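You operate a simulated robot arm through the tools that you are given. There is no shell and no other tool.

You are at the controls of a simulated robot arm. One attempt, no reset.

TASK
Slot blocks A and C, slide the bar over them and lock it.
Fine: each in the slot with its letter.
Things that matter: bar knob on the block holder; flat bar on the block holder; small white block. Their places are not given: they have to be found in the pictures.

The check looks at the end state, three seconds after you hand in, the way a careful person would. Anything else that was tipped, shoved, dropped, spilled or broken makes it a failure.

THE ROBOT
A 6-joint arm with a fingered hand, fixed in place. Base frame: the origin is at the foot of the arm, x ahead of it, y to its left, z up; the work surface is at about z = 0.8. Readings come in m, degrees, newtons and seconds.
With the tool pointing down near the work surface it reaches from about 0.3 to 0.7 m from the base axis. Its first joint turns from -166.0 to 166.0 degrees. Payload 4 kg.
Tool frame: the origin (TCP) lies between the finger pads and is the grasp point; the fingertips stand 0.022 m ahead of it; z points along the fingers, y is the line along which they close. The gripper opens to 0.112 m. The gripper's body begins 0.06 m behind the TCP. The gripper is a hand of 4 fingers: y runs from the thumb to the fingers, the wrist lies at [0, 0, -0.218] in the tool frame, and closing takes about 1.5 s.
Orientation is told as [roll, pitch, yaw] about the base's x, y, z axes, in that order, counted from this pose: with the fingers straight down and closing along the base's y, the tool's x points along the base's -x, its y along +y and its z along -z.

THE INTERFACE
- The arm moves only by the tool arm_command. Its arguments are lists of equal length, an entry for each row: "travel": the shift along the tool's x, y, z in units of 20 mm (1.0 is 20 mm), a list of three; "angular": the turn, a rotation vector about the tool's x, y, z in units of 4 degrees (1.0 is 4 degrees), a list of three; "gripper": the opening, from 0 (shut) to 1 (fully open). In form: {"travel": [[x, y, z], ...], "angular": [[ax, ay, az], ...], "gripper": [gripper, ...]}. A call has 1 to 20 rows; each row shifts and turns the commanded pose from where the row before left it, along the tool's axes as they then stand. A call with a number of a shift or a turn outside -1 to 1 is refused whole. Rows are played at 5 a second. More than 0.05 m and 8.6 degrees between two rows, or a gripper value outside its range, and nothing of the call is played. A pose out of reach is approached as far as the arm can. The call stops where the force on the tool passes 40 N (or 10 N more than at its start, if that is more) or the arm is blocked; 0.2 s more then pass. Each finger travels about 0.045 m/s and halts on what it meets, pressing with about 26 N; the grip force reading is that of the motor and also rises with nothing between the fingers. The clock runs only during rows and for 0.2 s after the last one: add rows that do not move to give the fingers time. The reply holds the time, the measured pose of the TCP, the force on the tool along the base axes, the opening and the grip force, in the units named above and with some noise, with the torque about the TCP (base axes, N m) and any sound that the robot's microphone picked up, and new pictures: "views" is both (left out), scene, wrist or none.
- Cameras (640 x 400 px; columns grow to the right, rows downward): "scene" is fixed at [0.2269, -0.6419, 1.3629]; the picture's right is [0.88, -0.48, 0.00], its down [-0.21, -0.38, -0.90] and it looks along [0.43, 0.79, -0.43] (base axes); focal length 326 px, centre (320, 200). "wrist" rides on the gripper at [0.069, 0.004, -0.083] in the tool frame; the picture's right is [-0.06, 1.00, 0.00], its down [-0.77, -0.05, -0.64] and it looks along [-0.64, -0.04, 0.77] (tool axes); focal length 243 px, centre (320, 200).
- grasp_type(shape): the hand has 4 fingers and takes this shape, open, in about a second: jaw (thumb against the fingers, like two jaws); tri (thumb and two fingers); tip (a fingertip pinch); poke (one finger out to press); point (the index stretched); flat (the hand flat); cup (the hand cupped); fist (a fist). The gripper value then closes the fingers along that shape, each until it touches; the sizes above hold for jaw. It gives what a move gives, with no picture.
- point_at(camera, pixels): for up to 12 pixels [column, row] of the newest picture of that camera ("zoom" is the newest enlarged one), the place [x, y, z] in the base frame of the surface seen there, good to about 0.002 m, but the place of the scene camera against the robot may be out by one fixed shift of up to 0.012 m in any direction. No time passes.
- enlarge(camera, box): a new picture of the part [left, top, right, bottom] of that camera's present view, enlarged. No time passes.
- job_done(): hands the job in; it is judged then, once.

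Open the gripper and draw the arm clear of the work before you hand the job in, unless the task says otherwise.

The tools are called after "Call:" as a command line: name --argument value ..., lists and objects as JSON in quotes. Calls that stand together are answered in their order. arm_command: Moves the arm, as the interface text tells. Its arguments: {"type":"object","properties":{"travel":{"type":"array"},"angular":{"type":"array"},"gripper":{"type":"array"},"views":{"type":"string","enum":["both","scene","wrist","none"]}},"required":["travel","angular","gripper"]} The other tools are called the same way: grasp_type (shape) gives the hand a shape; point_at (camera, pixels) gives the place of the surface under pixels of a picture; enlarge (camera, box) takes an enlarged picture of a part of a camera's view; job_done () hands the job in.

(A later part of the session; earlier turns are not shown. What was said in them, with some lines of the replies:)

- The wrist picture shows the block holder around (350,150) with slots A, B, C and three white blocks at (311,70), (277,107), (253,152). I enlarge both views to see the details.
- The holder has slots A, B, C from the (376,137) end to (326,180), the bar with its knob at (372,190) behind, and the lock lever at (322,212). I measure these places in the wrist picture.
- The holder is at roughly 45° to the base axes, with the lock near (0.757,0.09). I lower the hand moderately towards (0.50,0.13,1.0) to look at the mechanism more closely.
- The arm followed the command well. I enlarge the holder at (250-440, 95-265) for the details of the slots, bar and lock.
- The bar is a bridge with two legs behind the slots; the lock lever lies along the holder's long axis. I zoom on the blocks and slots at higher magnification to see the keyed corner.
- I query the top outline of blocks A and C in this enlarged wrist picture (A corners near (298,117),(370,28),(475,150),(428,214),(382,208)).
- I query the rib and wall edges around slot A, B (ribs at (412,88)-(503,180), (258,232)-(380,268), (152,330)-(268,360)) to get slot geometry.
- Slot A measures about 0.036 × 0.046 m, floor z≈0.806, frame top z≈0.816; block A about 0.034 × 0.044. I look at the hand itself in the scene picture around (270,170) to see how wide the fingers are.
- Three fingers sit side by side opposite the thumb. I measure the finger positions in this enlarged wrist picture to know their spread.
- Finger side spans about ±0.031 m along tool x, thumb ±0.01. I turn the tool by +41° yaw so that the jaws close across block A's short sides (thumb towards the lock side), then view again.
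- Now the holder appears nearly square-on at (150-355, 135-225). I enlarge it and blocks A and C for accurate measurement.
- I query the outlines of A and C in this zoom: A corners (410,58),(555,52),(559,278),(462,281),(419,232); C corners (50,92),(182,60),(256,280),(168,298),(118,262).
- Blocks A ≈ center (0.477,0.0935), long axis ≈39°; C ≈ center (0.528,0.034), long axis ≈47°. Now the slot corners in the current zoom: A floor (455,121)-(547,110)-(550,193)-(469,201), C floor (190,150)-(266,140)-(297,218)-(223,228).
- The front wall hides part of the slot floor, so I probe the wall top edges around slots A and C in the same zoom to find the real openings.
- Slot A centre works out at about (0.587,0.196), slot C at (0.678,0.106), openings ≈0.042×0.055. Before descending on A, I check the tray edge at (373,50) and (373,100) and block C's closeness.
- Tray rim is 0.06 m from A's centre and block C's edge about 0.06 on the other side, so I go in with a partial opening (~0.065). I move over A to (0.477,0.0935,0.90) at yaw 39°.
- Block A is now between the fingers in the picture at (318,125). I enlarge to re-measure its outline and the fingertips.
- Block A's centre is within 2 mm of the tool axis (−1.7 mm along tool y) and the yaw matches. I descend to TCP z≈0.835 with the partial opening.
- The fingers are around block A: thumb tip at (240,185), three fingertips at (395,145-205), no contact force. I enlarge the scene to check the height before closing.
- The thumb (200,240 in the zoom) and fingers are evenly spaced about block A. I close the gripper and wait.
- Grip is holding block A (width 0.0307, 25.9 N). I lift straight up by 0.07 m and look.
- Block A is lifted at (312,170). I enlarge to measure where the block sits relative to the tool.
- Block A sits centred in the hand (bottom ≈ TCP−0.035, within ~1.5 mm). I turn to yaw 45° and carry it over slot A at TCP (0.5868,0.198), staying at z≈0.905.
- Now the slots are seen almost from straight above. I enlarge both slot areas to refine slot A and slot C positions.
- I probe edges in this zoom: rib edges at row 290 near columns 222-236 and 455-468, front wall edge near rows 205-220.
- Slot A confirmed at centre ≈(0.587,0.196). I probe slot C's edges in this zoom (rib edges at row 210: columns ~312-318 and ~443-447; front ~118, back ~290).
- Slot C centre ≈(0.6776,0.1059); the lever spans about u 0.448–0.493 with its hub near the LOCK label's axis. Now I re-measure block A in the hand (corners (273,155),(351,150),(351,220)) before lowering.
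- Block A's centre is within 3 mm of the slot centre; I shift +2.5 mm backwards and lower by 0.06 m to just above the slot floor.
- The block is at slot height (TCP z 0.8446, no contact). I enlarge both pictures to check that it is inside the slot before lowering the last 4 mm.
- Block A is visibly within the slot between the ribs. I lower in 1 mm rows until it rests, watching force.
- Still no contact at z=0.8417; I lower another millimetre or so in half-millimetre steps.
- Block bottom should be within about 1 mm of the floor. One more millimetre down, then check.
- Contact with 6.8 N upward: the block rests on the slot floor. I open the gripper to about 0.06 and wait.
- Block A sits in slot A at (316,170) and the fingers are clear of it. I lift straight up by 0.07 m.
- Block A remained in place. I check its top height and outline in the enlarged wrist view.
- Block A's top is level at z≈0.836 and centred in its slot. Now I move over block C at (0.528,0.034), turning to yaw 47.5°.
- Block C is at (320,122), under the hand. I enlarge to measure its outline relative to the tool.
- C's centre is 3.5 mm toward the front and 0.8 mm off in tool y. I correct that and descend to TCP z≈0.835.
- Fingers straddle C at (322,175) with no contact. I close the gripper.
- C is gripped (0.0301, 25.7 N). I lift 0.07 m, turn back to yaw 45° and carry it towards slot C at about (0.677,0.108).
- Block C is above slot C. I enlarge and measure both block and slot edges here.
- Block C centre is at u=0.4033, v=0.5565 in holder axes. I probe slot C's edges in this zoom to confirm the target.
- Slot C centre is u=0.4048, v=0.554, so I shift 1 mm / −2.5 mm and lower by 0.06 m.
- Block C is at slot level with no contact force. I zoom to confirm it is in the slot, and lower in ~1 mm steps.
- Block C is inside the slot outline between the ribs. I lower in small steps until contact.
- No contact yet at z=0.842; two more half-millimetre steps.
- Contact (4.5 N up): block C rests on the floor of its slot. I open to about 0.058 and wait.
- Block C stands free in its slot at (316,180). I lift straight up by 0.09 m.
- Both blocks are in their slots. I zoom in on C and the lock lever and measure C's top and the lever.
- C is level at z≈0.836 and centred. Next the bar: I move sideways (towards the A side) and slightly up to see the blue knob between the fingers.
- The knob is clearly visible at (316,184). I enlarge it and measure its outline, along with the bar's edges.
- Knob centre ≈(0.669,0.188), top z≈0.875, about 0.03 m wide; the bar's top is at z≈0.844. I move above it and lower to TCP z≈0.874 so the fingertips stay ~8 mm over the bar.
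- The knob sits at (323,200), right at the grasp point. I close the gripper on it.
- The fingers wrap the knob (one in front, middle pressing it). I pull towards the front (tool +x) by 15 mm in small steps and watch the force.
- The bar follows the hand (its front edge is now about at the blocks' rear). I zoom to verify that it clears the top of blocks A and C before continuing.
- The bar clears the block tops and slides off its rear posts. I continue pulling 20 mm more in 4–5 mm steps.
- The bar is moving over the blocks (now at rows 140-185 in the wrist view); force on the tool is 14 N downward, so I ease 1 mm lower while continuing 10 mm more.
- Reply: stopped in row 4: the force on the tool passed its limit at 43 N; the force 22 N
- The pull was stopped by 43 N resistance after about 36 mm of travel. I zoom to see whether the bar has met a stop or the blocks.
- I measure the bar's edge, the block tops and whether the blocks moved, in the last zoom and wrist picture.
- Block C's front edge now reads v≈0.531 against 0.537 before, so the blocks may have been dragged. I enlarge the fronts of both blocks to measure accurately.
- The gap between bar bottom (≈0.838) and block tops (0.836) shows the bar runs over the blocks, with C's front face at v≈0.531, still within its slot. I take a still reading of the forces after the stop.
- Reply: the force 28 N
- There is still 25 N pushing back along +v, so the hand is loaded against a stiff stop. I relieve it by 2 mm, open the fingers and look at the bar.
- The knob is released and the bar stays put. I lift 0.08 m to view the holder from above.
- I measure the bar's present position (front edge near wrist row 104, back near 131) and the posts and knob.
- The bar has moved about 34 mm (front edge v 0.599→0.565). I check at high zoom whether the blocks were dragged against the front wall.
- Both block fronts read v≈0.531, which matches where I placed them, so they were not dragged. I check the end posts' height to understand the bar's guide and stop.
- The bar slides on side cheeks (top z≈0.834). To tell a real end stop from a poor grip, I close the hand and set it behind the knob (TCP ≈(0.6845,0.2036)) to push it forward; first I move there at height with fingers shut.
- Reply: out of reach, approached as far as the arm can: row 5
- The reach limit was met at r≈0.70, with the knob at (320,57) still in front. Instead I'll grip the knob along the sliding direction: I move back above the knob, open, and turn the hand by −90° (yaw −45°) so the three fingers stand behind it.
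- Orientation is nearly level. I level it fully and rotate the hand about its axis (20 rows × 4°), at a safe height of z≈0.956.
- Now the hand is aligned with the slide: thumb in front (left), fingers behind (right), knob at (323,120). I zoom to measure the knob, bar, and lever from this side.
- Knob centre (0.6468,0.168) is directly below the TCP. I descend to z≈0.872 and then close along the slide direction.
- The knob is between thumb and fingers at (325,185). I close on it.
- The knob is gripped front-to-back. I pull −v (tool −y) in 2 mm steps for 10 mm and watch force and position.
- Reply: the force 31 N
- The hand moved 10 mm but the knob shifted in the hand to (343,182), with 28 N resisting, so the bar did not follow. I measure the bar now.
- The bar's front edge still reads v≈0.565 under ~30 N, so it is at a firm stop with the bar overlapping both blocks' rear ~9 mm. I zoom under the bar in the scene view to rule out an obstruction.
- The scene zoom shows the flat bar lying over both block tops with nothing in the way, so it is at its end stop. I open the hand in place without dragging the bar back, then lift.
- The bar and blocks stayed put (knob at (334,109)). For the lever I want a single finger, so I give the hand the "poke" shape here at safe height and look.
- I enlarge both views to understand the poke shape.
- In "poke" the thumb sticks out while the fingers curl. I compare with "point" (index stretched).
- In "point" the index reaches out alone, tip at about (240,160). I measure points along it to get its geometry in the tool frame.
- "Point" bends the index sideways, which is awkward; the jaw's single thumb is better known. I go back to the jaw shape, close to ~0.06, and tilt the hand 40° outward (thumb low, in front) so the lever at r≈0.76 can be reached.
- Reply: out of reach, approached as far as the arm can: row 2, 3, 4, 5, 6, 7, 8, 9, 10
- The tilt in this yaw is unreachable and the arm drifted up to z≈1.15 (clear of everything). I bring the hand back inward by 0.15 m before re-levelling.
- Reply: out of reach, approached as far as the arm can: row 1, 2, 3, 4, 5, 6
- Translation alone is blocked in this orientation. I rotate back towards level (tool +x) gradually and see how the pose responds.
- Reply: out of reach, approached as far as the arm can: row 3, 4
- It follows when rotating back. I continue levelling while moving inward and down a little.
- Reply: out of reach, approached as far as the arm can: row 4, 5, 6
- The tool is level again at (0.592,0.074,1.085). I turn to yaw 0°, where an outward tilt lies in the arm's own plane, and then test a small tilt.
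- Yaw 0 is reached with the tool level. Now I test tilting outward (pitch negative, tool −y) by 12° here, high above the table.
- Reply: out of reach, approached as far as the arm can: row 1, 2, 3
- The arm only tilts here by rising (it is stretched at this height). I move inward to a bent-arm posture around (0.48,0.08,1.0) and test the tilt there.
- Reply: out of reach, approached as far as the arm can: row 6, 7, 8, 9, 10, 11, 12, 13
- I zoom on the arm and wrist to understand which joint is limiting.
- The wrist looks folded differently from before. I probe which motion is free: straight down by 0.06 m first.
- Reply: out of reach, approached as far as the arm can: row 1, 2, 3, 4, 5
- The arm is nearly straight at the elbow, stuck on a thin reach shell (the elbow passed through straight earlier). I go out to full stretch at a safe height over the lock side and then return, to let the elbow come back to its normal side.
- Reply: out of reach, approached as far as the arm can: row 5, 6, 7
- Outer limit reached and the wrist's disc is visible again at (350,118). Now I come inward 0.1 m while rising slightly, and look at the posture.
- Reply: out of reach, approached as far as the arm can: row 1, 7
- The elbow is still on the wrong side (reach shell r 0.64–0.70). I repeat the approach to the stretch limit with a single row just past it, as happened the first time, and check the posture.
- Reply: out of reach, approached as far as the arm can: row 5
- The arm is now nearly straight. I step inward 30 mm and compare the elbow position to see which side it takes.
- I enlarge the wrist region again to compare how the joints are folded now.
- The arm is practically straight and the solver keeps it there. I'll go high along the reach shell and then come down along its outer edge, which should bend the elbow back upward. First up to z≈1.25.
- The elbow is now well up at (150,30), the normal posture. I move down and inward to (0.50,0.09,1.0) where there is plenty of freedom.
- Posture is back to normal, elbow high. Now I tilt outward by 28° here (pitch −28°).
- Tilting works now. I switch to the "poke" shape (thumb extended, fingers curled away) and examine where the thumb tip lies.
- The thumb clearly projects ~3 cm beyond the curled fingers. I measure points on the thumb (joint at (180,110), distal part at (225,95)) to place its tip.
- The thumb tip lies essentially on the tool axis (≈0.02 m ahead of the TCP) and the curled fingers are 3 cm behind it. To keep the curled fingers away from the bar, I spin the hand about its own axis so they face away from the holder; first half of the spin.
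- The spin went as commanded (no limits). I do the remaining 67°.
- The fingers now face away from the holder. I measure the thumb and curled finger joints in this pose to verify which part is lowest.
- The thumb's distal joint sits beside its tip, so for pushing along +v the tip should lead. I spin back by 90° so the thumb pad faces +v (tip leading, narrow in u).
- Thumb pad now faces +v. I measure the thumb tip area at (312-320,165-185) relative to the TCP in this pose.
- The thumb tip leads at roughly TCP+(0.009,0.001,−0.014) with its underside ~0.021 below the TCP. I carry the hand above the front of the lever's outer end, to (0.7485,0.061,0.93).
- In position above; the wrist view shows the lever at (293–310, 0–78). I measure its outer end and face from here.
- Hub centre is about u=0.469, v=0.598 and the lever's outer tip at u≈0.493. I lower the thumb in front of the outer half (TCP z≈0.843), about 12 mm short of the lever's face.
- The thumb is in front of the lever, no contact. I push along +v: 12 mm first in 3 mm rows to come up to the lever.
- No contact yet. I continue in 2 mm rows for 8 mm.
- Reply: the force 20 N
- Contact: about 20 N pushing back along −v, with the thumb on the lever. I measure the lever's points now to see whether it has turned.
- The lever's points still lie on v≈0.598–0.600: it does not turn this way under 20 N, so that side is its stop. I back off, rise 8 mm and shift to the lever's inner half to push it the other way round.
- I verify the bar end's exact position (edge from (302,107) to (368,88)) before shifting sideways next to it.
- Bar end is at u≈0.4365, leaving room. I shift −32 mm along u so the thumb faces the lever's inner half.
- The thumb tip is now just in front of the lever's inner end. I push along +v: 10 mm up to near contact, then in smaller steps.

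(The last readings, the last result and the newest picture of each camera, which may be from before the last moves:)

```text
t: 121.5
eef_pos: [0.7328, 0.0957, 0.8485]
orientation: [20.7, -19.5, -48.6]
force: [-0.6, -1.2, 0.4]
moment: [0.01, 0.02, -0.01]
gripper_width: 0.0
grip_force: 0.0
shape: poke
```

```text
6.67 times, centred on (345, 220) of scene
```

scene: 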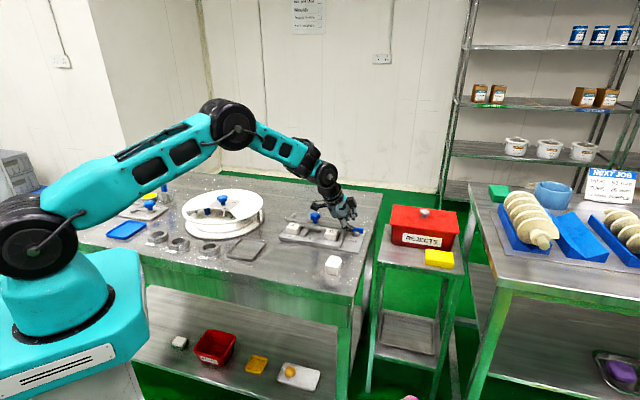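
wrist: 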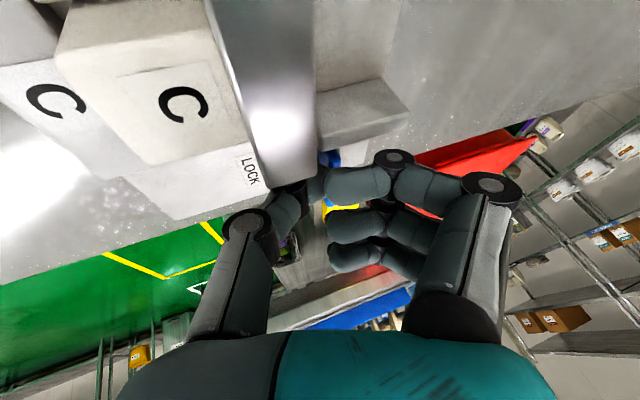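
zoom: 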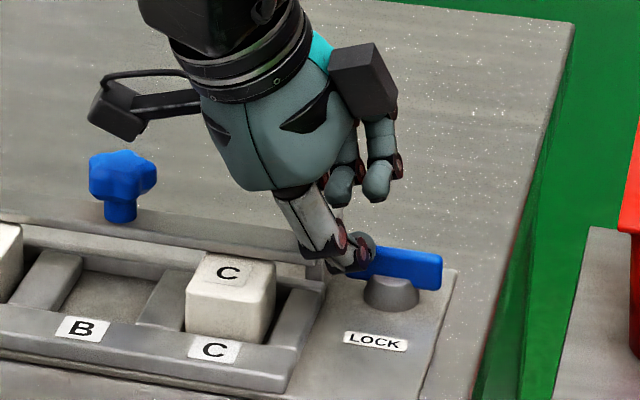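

No resistance yet at v≈0.586. I continue with 2 mm rows for 8 mm and check.

Call:
arm_command --travel '[[0.006, 0.0935, 0.033], [0.006, 0.0935, 0.033], [0.006, 0.0935, 0.033], [0.006, 0.0935, 0.033], [0, 0, 0]]' --angular '[[0, 0, 0], [0, 0, 0], [0, 0, 0], [0, 0, 0], [0, 0, 0]]' --gripper '[1, 1, 1, 1, 1]' --views "both"

Call:
enlarge --camera "scene" --box '[310, 190, 380, 250]'

```text
t: 122.7
eef_pos: [0.7395, 0.1018, 0.8489]
orientation: [20.6, -19.6, -48.6]
force: [-1.2, -0.3, -0.4]
moment: [-0.02, 0.05, 0.01]
gripper_width: 0.0
grip_force: 0.0
shape: poke
```

scene: 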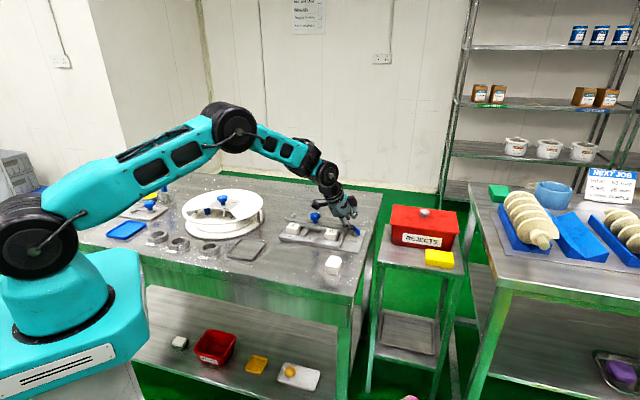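
wrist: 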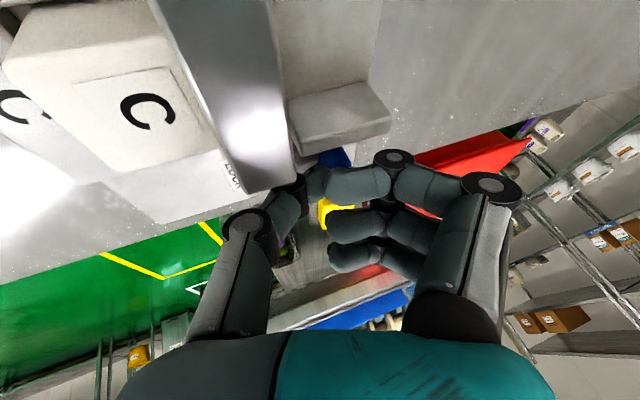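

```text
6.67 times, centred on (345, 220) of scene
```

zoom: 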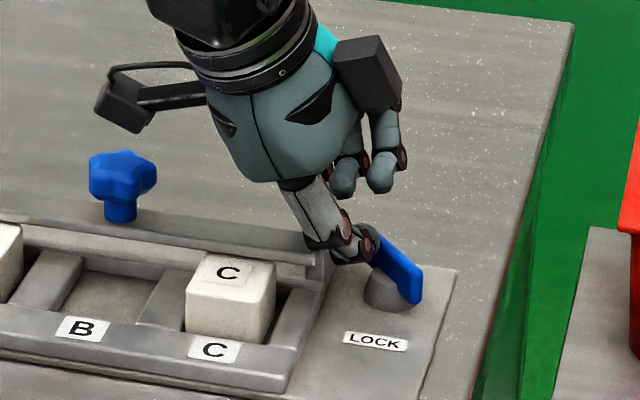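

The lever turns freely in this direction, now about 45° (from (378,235) to (420,300) in the zoom). I keep pushing +v by 8 mm.

Call:
arm_command --travel '[[0.006, 0.0935, 0.033], [0.006, 0.0935, 0.033], [0.006, 0.0935, 0.033], [0.006, 0.0935, 0.033], [0, 0, 0]]' --angular '[[0, 0, 0], [0, 0, 0], [0, 0, 0], [0, 0, 0], [0, 0, 0]]' --gripper '[1, 1, 1, 1, 1]' --views "both"

Call:
enlarge --camera "scene" --box '[310, 190, 380, 250]'

```text
t: 123.9
eef_pos: [0.7442, 0.1061, 0.8471]
orientation: [20.7, -19.4, -48.6]
force: [-1.2, 0.5, 0.9]
moment: [-0.03, 0.03, 0.01]
gripper_width: 0.0002
grip_force: 0.0
shape: poke
```

scene: 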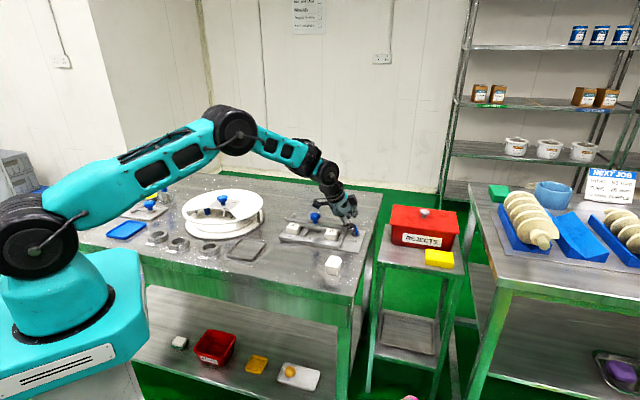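
wrist: 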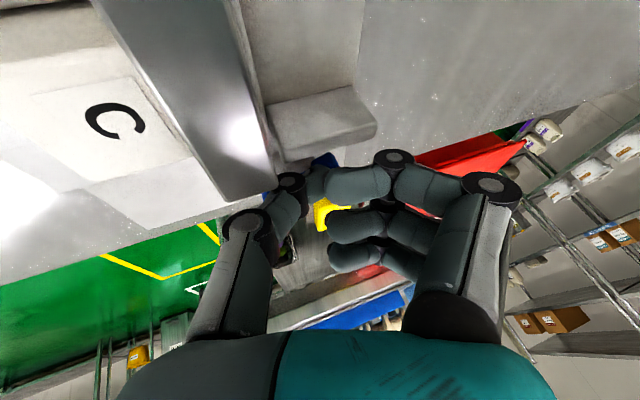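

```text
6.67 times, centred on (345, 220) of scene
```

zoom: 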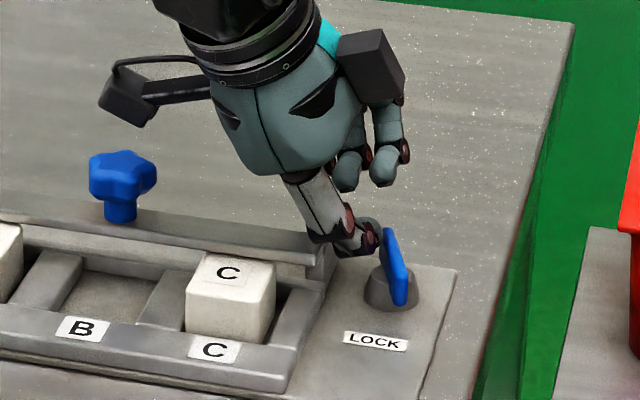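

The lever is now about 65° round. I push another 6 mm along +v and then start pushing sideways (+u) against its rear half.

Call:
arm_command --travel '[[0.006, 0.0935, 0.033], [0.006, 0.0935, 0.033], [0.006, 0.0935, 0.033], [0, 0, 0]]' --angular '[[0, 0, 0], [0, 0, 0], [0, 0, 0], [0, 0, 0]]' --gripper '[1, 1, 1, 1]' --views "both"

Call:
enlarge --camera "scene" --box '[310, 190, 380, 250]'

```text
t: 124.9
eef_pos: [0.7489, 0.1112, 0.8492]
orientation: [20.6, -19.5, -48.5]
force: [-0.9, -0.3, 0.4]
moment: [-0.01, 0.03, 0.01]
gripper_width: 0.0
grip_force: 0.1
shape: poke
```

scene: 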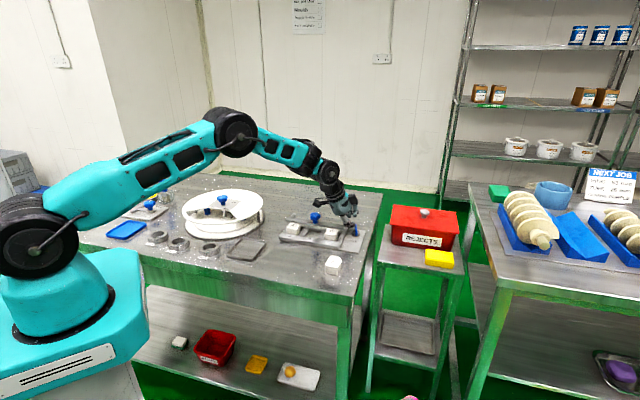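
wrist: 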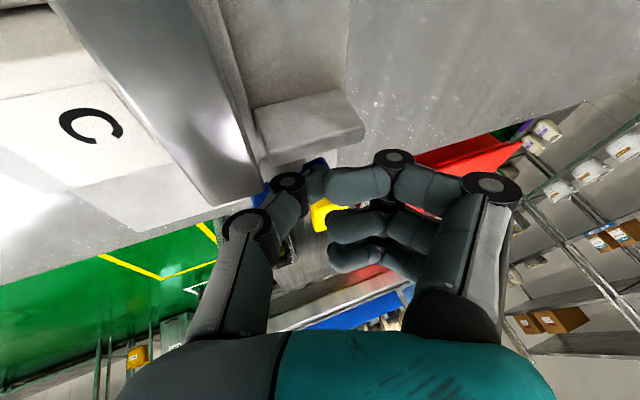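

```text
6.67 times, centred on (345, 220) of scene
```

zoom: 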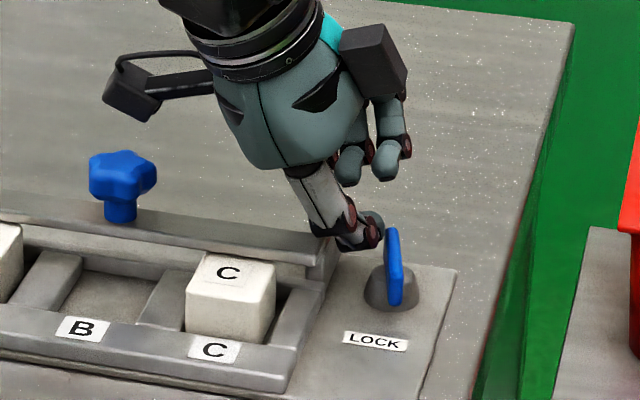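

The lever is nearly perpendicular (edge-on at (393-400,228-300)). Now I push +u in 2 mm rows to bring it fully round to its stop.

Call:
arm_command --travel '[[-0.094, -0.006, 0.033], [-0.094, -0.006, 0.033], [-0.094, -0.006, 0.033], [0, 0, 0]]' --angular '[[0, 0, 0], [0, 0, 0], [0, 0, 0], [0, 0, 0]]' --gripper '[1, 1, 1, 1]' --views "both"

Call:
enlarge --camera "scene" --box '[310, 190, 380, 250]'

```text
t: 125.9
eef_pos: [0.7515, 0.1074, 0.8493]
orientation: [20.6, -19.5, -48.5]
force: [-8.6, 4.9, 2.8]
moment: [0.07, 0.12, 0.07]
gripper_width: 0.0
grip_force: 0.0
shape: poke
```

scene: 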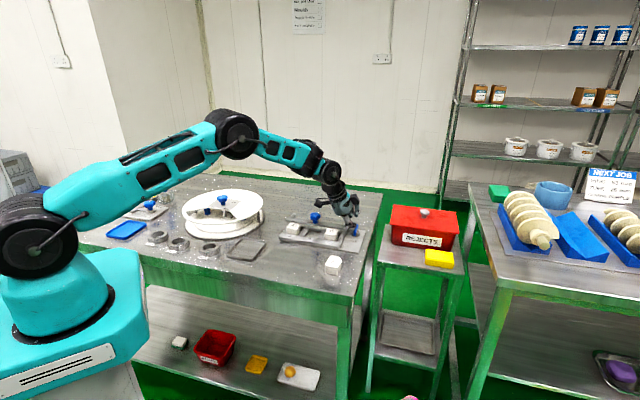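
wrist: 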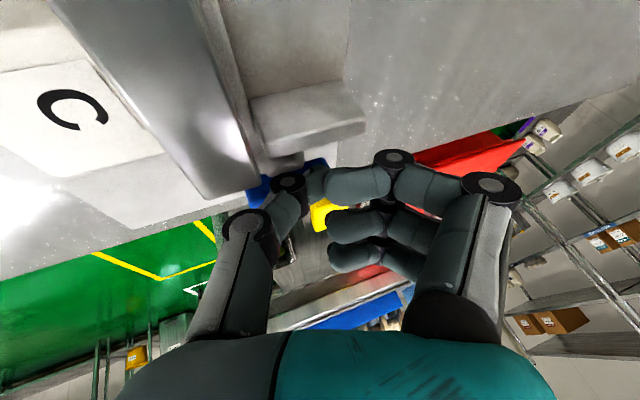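

```text
6.67 times, centred on (345, 220) of scene
```

zoom: 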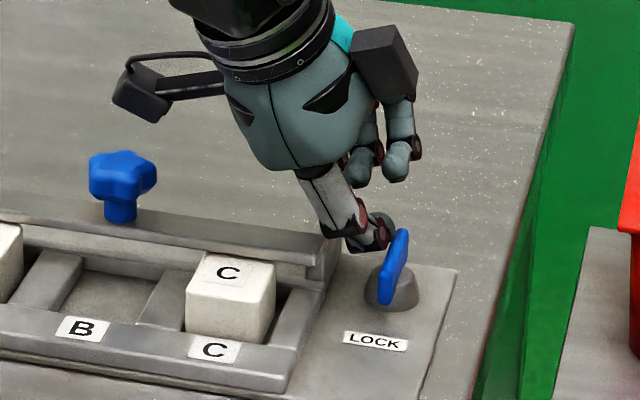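

The lever now points along v (φ≈85–90°) and resists with ~10 N. I press a little further (3 × 1 mm) to make sure it is at the stop.

Call:
arm_command --travel '[[-0.047, -0.003, 0.017], [-0.047, -0.003, 0.017], [-0.047, -0.003, 0.017], [0, 0, 0]]' --angular '[[0, 0, 0], [0, 0, 0], [0, 0, 0], [0, 0, 0]]' --gripper '[1, 1, 1, 1]' --views "both"

Call:
enlarge --camera "scene" --box '[330, 205, 375, 245]'

```text
t: 126.9
eef_pos: [0.7526, 0.1086, 0.8472]
orientation: [20.5, -19.2, -48.1]
force: [-5.1, 5.1, 1.2]
moment: [0.08, 0.03, 0.05]
gripper_width: 0.0
grip_force: 0.1
shape: poke
stopped in row 4: the force on the tool passed its limit at 40 N (the readings are from after the stop); the commanded pose is now the measured one
```

scene: 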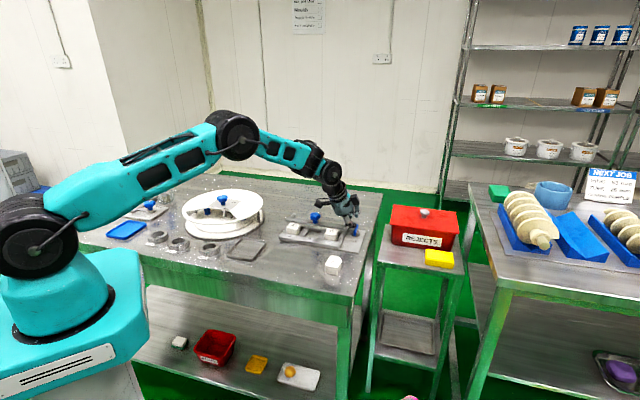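
wrist: 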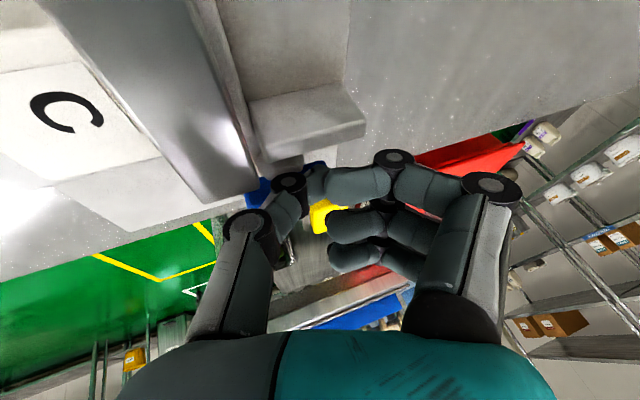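

```text
10.00 times, centred on (352, 225) of scene
```

zoom: 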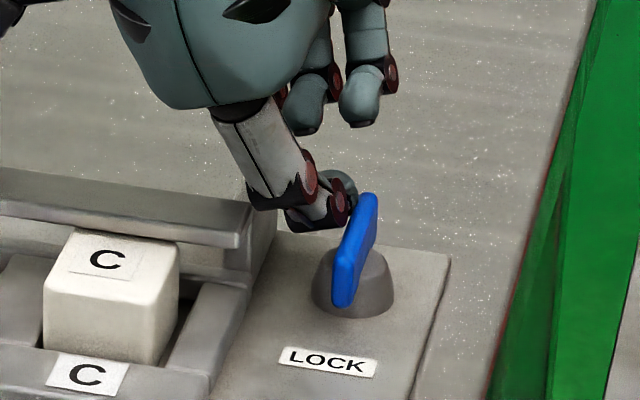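

The lever hit its stop at 40 N and now points at the LOCK label. I back away 5 mm along −u, then lift the hand straight up.

Call:
arm_command --travel '[[0.117, 0.008, -0.041], [0.117, 0.008, -0.041], [-0.133, 0.133, -0.353], [-0.266, 0.266, -0.706], [-0.266, 0.266, -0.706], [-0.266, 0.266, -0.706], [-0.266, 0.266, -0.706], [-0.266, 0.266, -0.706], [0, 0, 0]]' --angular '[[0, 0, 0], [0, 0, 0], [0, 0, 0], [0, 0, 0], [0, 0, 0], [0, 0, 0], [0, 0, 0], [0, 0, 0], [0, 0, 0]]' --gripper '[1, 1, 1, 1, 1, 1, 1, 1, 1]' --views "both"

Call:
enlarge --camera "scene" --box '[270, 195, 380, 260]'

```text
t: 128.9
eef_pos: [0.7508, 0.1104, 0.9347]
orientation: [20.5, -19.2, -48.3]
force: [0.8, -0.3, 0.7]
moment: [0.0, -0.02, 0.0]
gripper_width: 0.0
grip_force: 0.1
shape: poke
```

scene: 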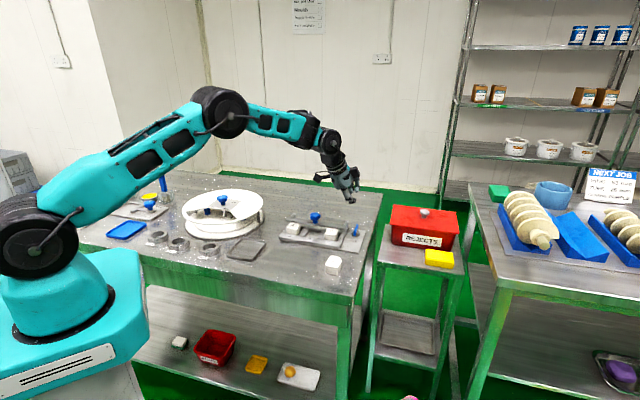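
wrist: 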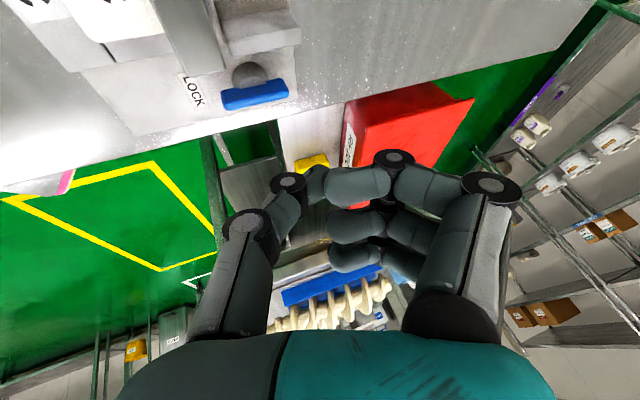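

```text
5.82 times, centred on (325, 228) of scene
```

zoom: 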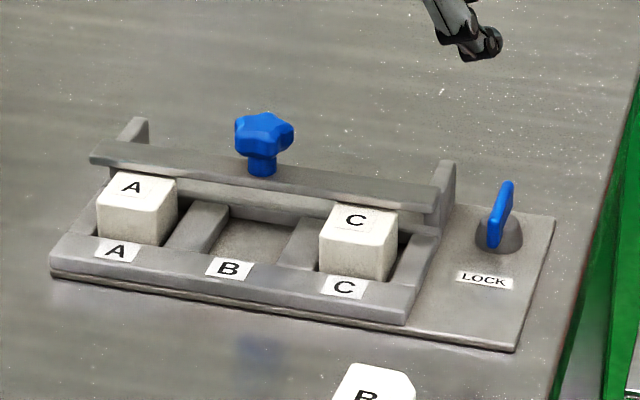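

The lever stands across the holder pointing at the LOCK label, and the bar and blocks look unchanged. I measure the lever line ((222,97)-(287,90)), hub and the bar edge in the wrist view.

Call:
enlarge --camera "wrist" --box '[140, 30, 320, 140]'

Call:
point_at --camera "wrist" --pixels '[[226, 92], [240, 90], [260, 87], [282, 83], [226, 104], [284, 92], [250, 72], [193, 92], [180, 55], [215, 50], [200, 72], [222, 66]]'

```text
3.56 times, centred on (230, 85) of wrist
```

zoom: 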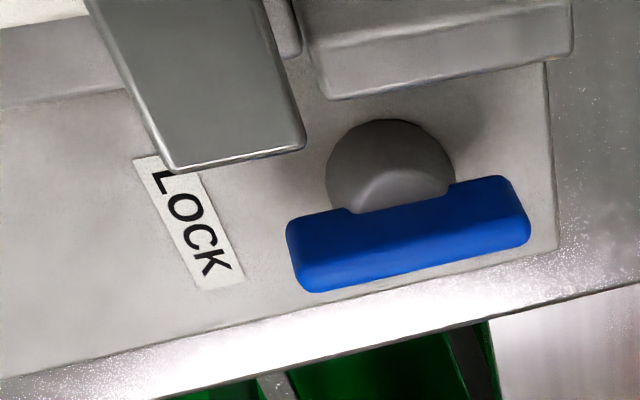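

```text
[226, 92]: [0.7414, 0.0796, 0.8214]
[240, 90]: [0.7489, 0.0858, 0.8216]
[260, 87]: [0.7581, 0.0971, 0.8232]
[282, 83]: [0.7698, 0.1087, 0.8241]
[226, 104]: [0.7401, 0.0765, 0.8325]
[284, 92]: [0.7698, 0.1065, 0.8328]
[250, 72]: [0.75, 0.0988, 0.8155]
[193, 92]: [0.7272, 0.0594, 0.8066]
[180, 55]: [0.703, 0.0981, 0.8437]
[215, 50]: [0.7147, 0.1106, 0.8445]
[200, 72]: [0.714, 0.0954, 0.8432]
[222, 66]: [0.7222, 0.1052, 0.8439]
```

The lever lies exactly along v (u≈0.468–0.469 at both ends): fully turned, and the bar still at v≈0.565. I now withdraw the arm upward and inward, clear of the holder.

Call:
arm_command --travel '[[-0.2, 0.2, -0.55], [0.4, -0.5, -0.9], [0.45, -0.58, -0.92], [0.45, -0.58, -0.92], [0.45, -0.58, -0.92], [0.45, -0.58, -0.92], [0.45, -0.58, -0.92], [0.45, -0.58, -0.92], [0.45, -0.58, -0.92], [0.45, -0.58, -0.92], [0.45, -0.58, -0.92], [0.45, -0.58, -0.92], [0, 0, 0]]' --angular '[[0, 0, 0], [0, 0, 0], [0, 0, 0], [0, 0, 0], [0, 0, 0], [0, 0, 0], [0, 0, 0], [0, 0, 0], [0, 0, 0], [0, 0, 0], [0, 0, 0], [0, 0, 0], [0, 0, 0]]' --gripper '[1, 1, 1, 1, 1, 1, 1, 1, 1, 1, 1, 1, 1]' --views "both"

```text
t: 131.7
eef_pos: [0.5154, 0.0896, 1.0519]
orientation: [20.4, -19.2, -48.2]
force: [-1.2, -0.7, -0.4]
moment: [0.0, -0.02, 0.02]
gripper_width: 0.0002
grip_force: 0.1
shape: poke
```

scene: 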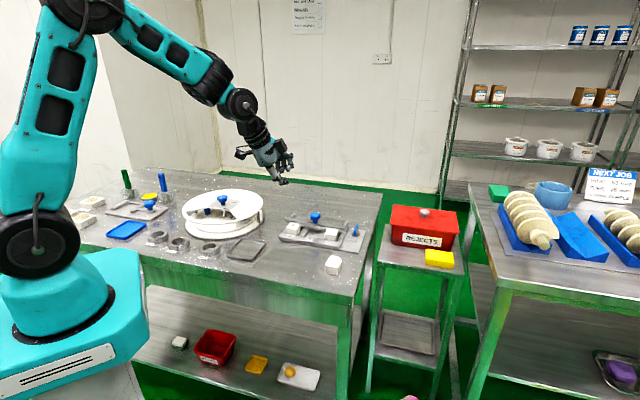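
wrist: 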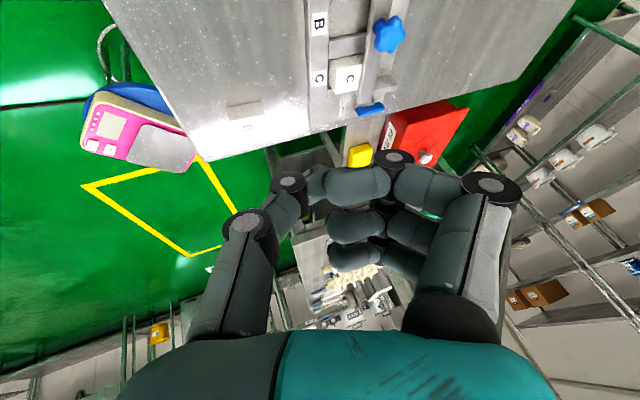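

The arm is clear. I restore the open jaw shape, undo the spin and the tilt, and look at the whole holder from above for a final check.

Call:
grasp_type --shape "jaw"

Call:
arm_command --travel '[[0, 0, 0], [0, 0, 0], [0, 0, 0], [0, 0, 0], [0, 0, 0], [0, 0, 0], [0, 0, 0], [0, 0, 0], [0, 0, 0], [0, 0, 0], [0, 0, 0], [0, 0, 0], [0, 0, 0], [0, 0, 0], [0, 0, 0], [0, 0, 0], [0, 0, 0], [0, 0, 0], [0, 0, 0], [0, 0, 0]]' --angular '[[0, 0, -0.9375], [0, 0, -0.9375], [0, 0, -0.9375], [0, 0, -0.9375], [0, 0, -0.9375], [0, 0, -0.9375], [0, 0, -0.9375], [0, 0, -0.9375], [0, 0, -0.9375], [0, 0, -0.9375], [0, 0, -0.9375], [0, 0, -0.9375], [0, 1, 0], [0, 1, 0], [0, 1, 0], [0, 1, 0], [0, 1, 0], [0, 1, 0], [0, 1, 0], [0, 0, 0]]' --gripper '[1, 1, 1, 1, 1, 1, 1, 1, 1, 1, 1, 1, 1, 1, 1, 1, 1, 1, 1, 1]' --views "both"

```text
t: 132.6
eef_pos: [0.516, 0.0914, 1.0514]
orientation: [20.5, -19.2, -48.4]
force: [-0.1, -0.1, 0.1]
moment: [-0.02, 0.01, -0.02]
gripper_width: 0.1119
grip_force: 0.0
shape: jaw
```

```text
t: 136.8
eef_pos: [0.5163, 0.0889, 1.0534]
orientation: [0.0, 0.2, 0.3]
force: [-0.1, 0.3, 0.3]
moment: [0.0, -0.02, 0.0]
gripper_width: 0.1119
grip_force: 0.0
shape: jaw
```

scene: 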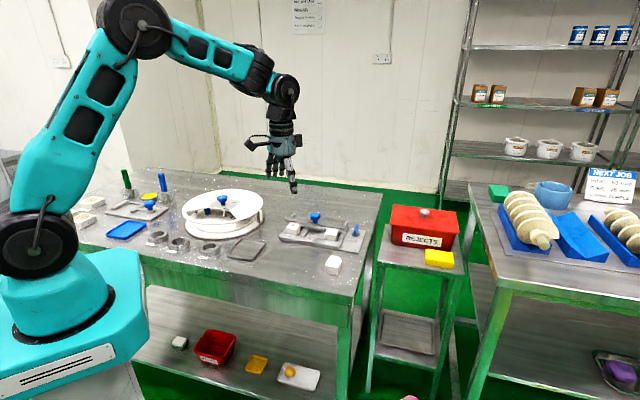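
wrist: 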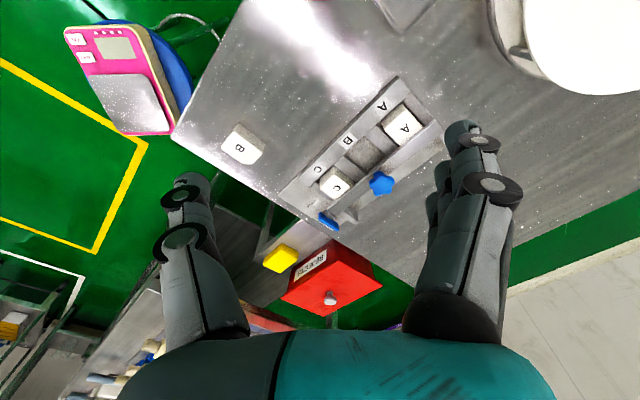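

The tool is level and open, clear of the work. I enlarge both views for the final verification of blocks, bar and lever.

Call:
enlarge --camera "wrist" --box '[270, 70, 450, 240]'

Call:
enlarge --camera "scene" --box '[265, 200, 375, 280]'

Call:
point_at --camera "wrist" --pixels '[[403, 122], [336, 184], [381, 181], [350, 203], [420, 135], [385, 165], [325, 218], [335, 224], [241, 146]]'

```text
2.35 times, centred on (360, 155) of wrist
```

zoom: 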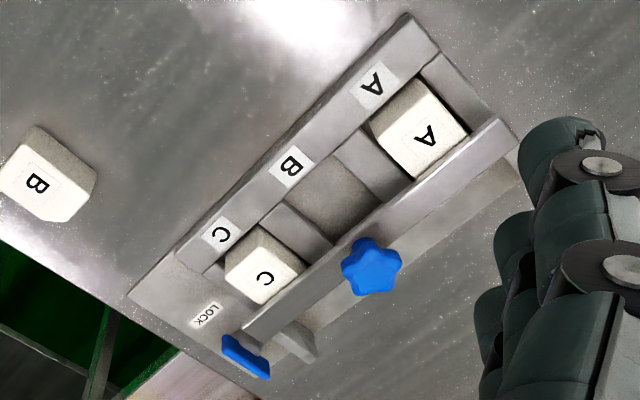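

```text
5.00 times, centred on (320, 240) of scene
```

zoom: 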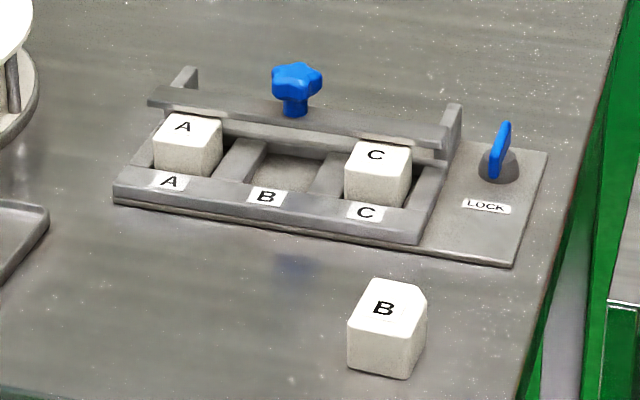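

```text
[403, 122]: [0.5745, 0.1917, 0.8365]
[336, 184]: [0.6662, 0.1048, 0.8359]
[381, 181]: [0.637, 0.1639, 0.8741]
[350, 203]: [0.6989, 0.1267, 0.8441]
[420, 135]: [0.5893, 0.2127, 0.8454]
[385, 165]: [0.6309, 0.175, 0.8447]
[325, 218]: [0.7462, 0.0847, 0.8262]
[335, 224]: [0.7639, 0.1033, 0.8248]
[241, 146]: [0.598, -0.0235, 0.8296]
```

Everything checks out in the newest views. Blocks A and C sit level in their own slots with tops at z≈0.836. The bar is at its stop and overlaps the rear of both blocks. The lever points at LOCK, block B hasn't moved, and the open hand is clear, so I hand the job in.

Call:
job_done

```text
The job is handed in.
```

I handed the job in with blocks A and C in their lettered slots, the bar over them and the lock lever turned. The result of the check hasn't come back.

- **Blocks:** A and C sit flat on their slot floors, with both tops level at about 0.836 m. Block B was not touched and is still where it started.
- **Bar:** I slid it about 34 mm forward by its knob until it hit a firm stop. It would not go further in two separate pulls, the harder one reaching 43 N. It overlaps only the rear 9 mm or so of each block. I took that as the end of its travel, but the stop itself is the only evidence I have for that.
- **Lock:** The lever would not turn one way, but turned freely the other way to its stop. It now points straight at the LOCK label, a full 90°.

While I was lining up for the lock, the arm got stuck nearly straight at the edge of its reach. I moved it around, well above the bench, to free it, and it touched nothing. It ended with the hand open and clear of the holder.
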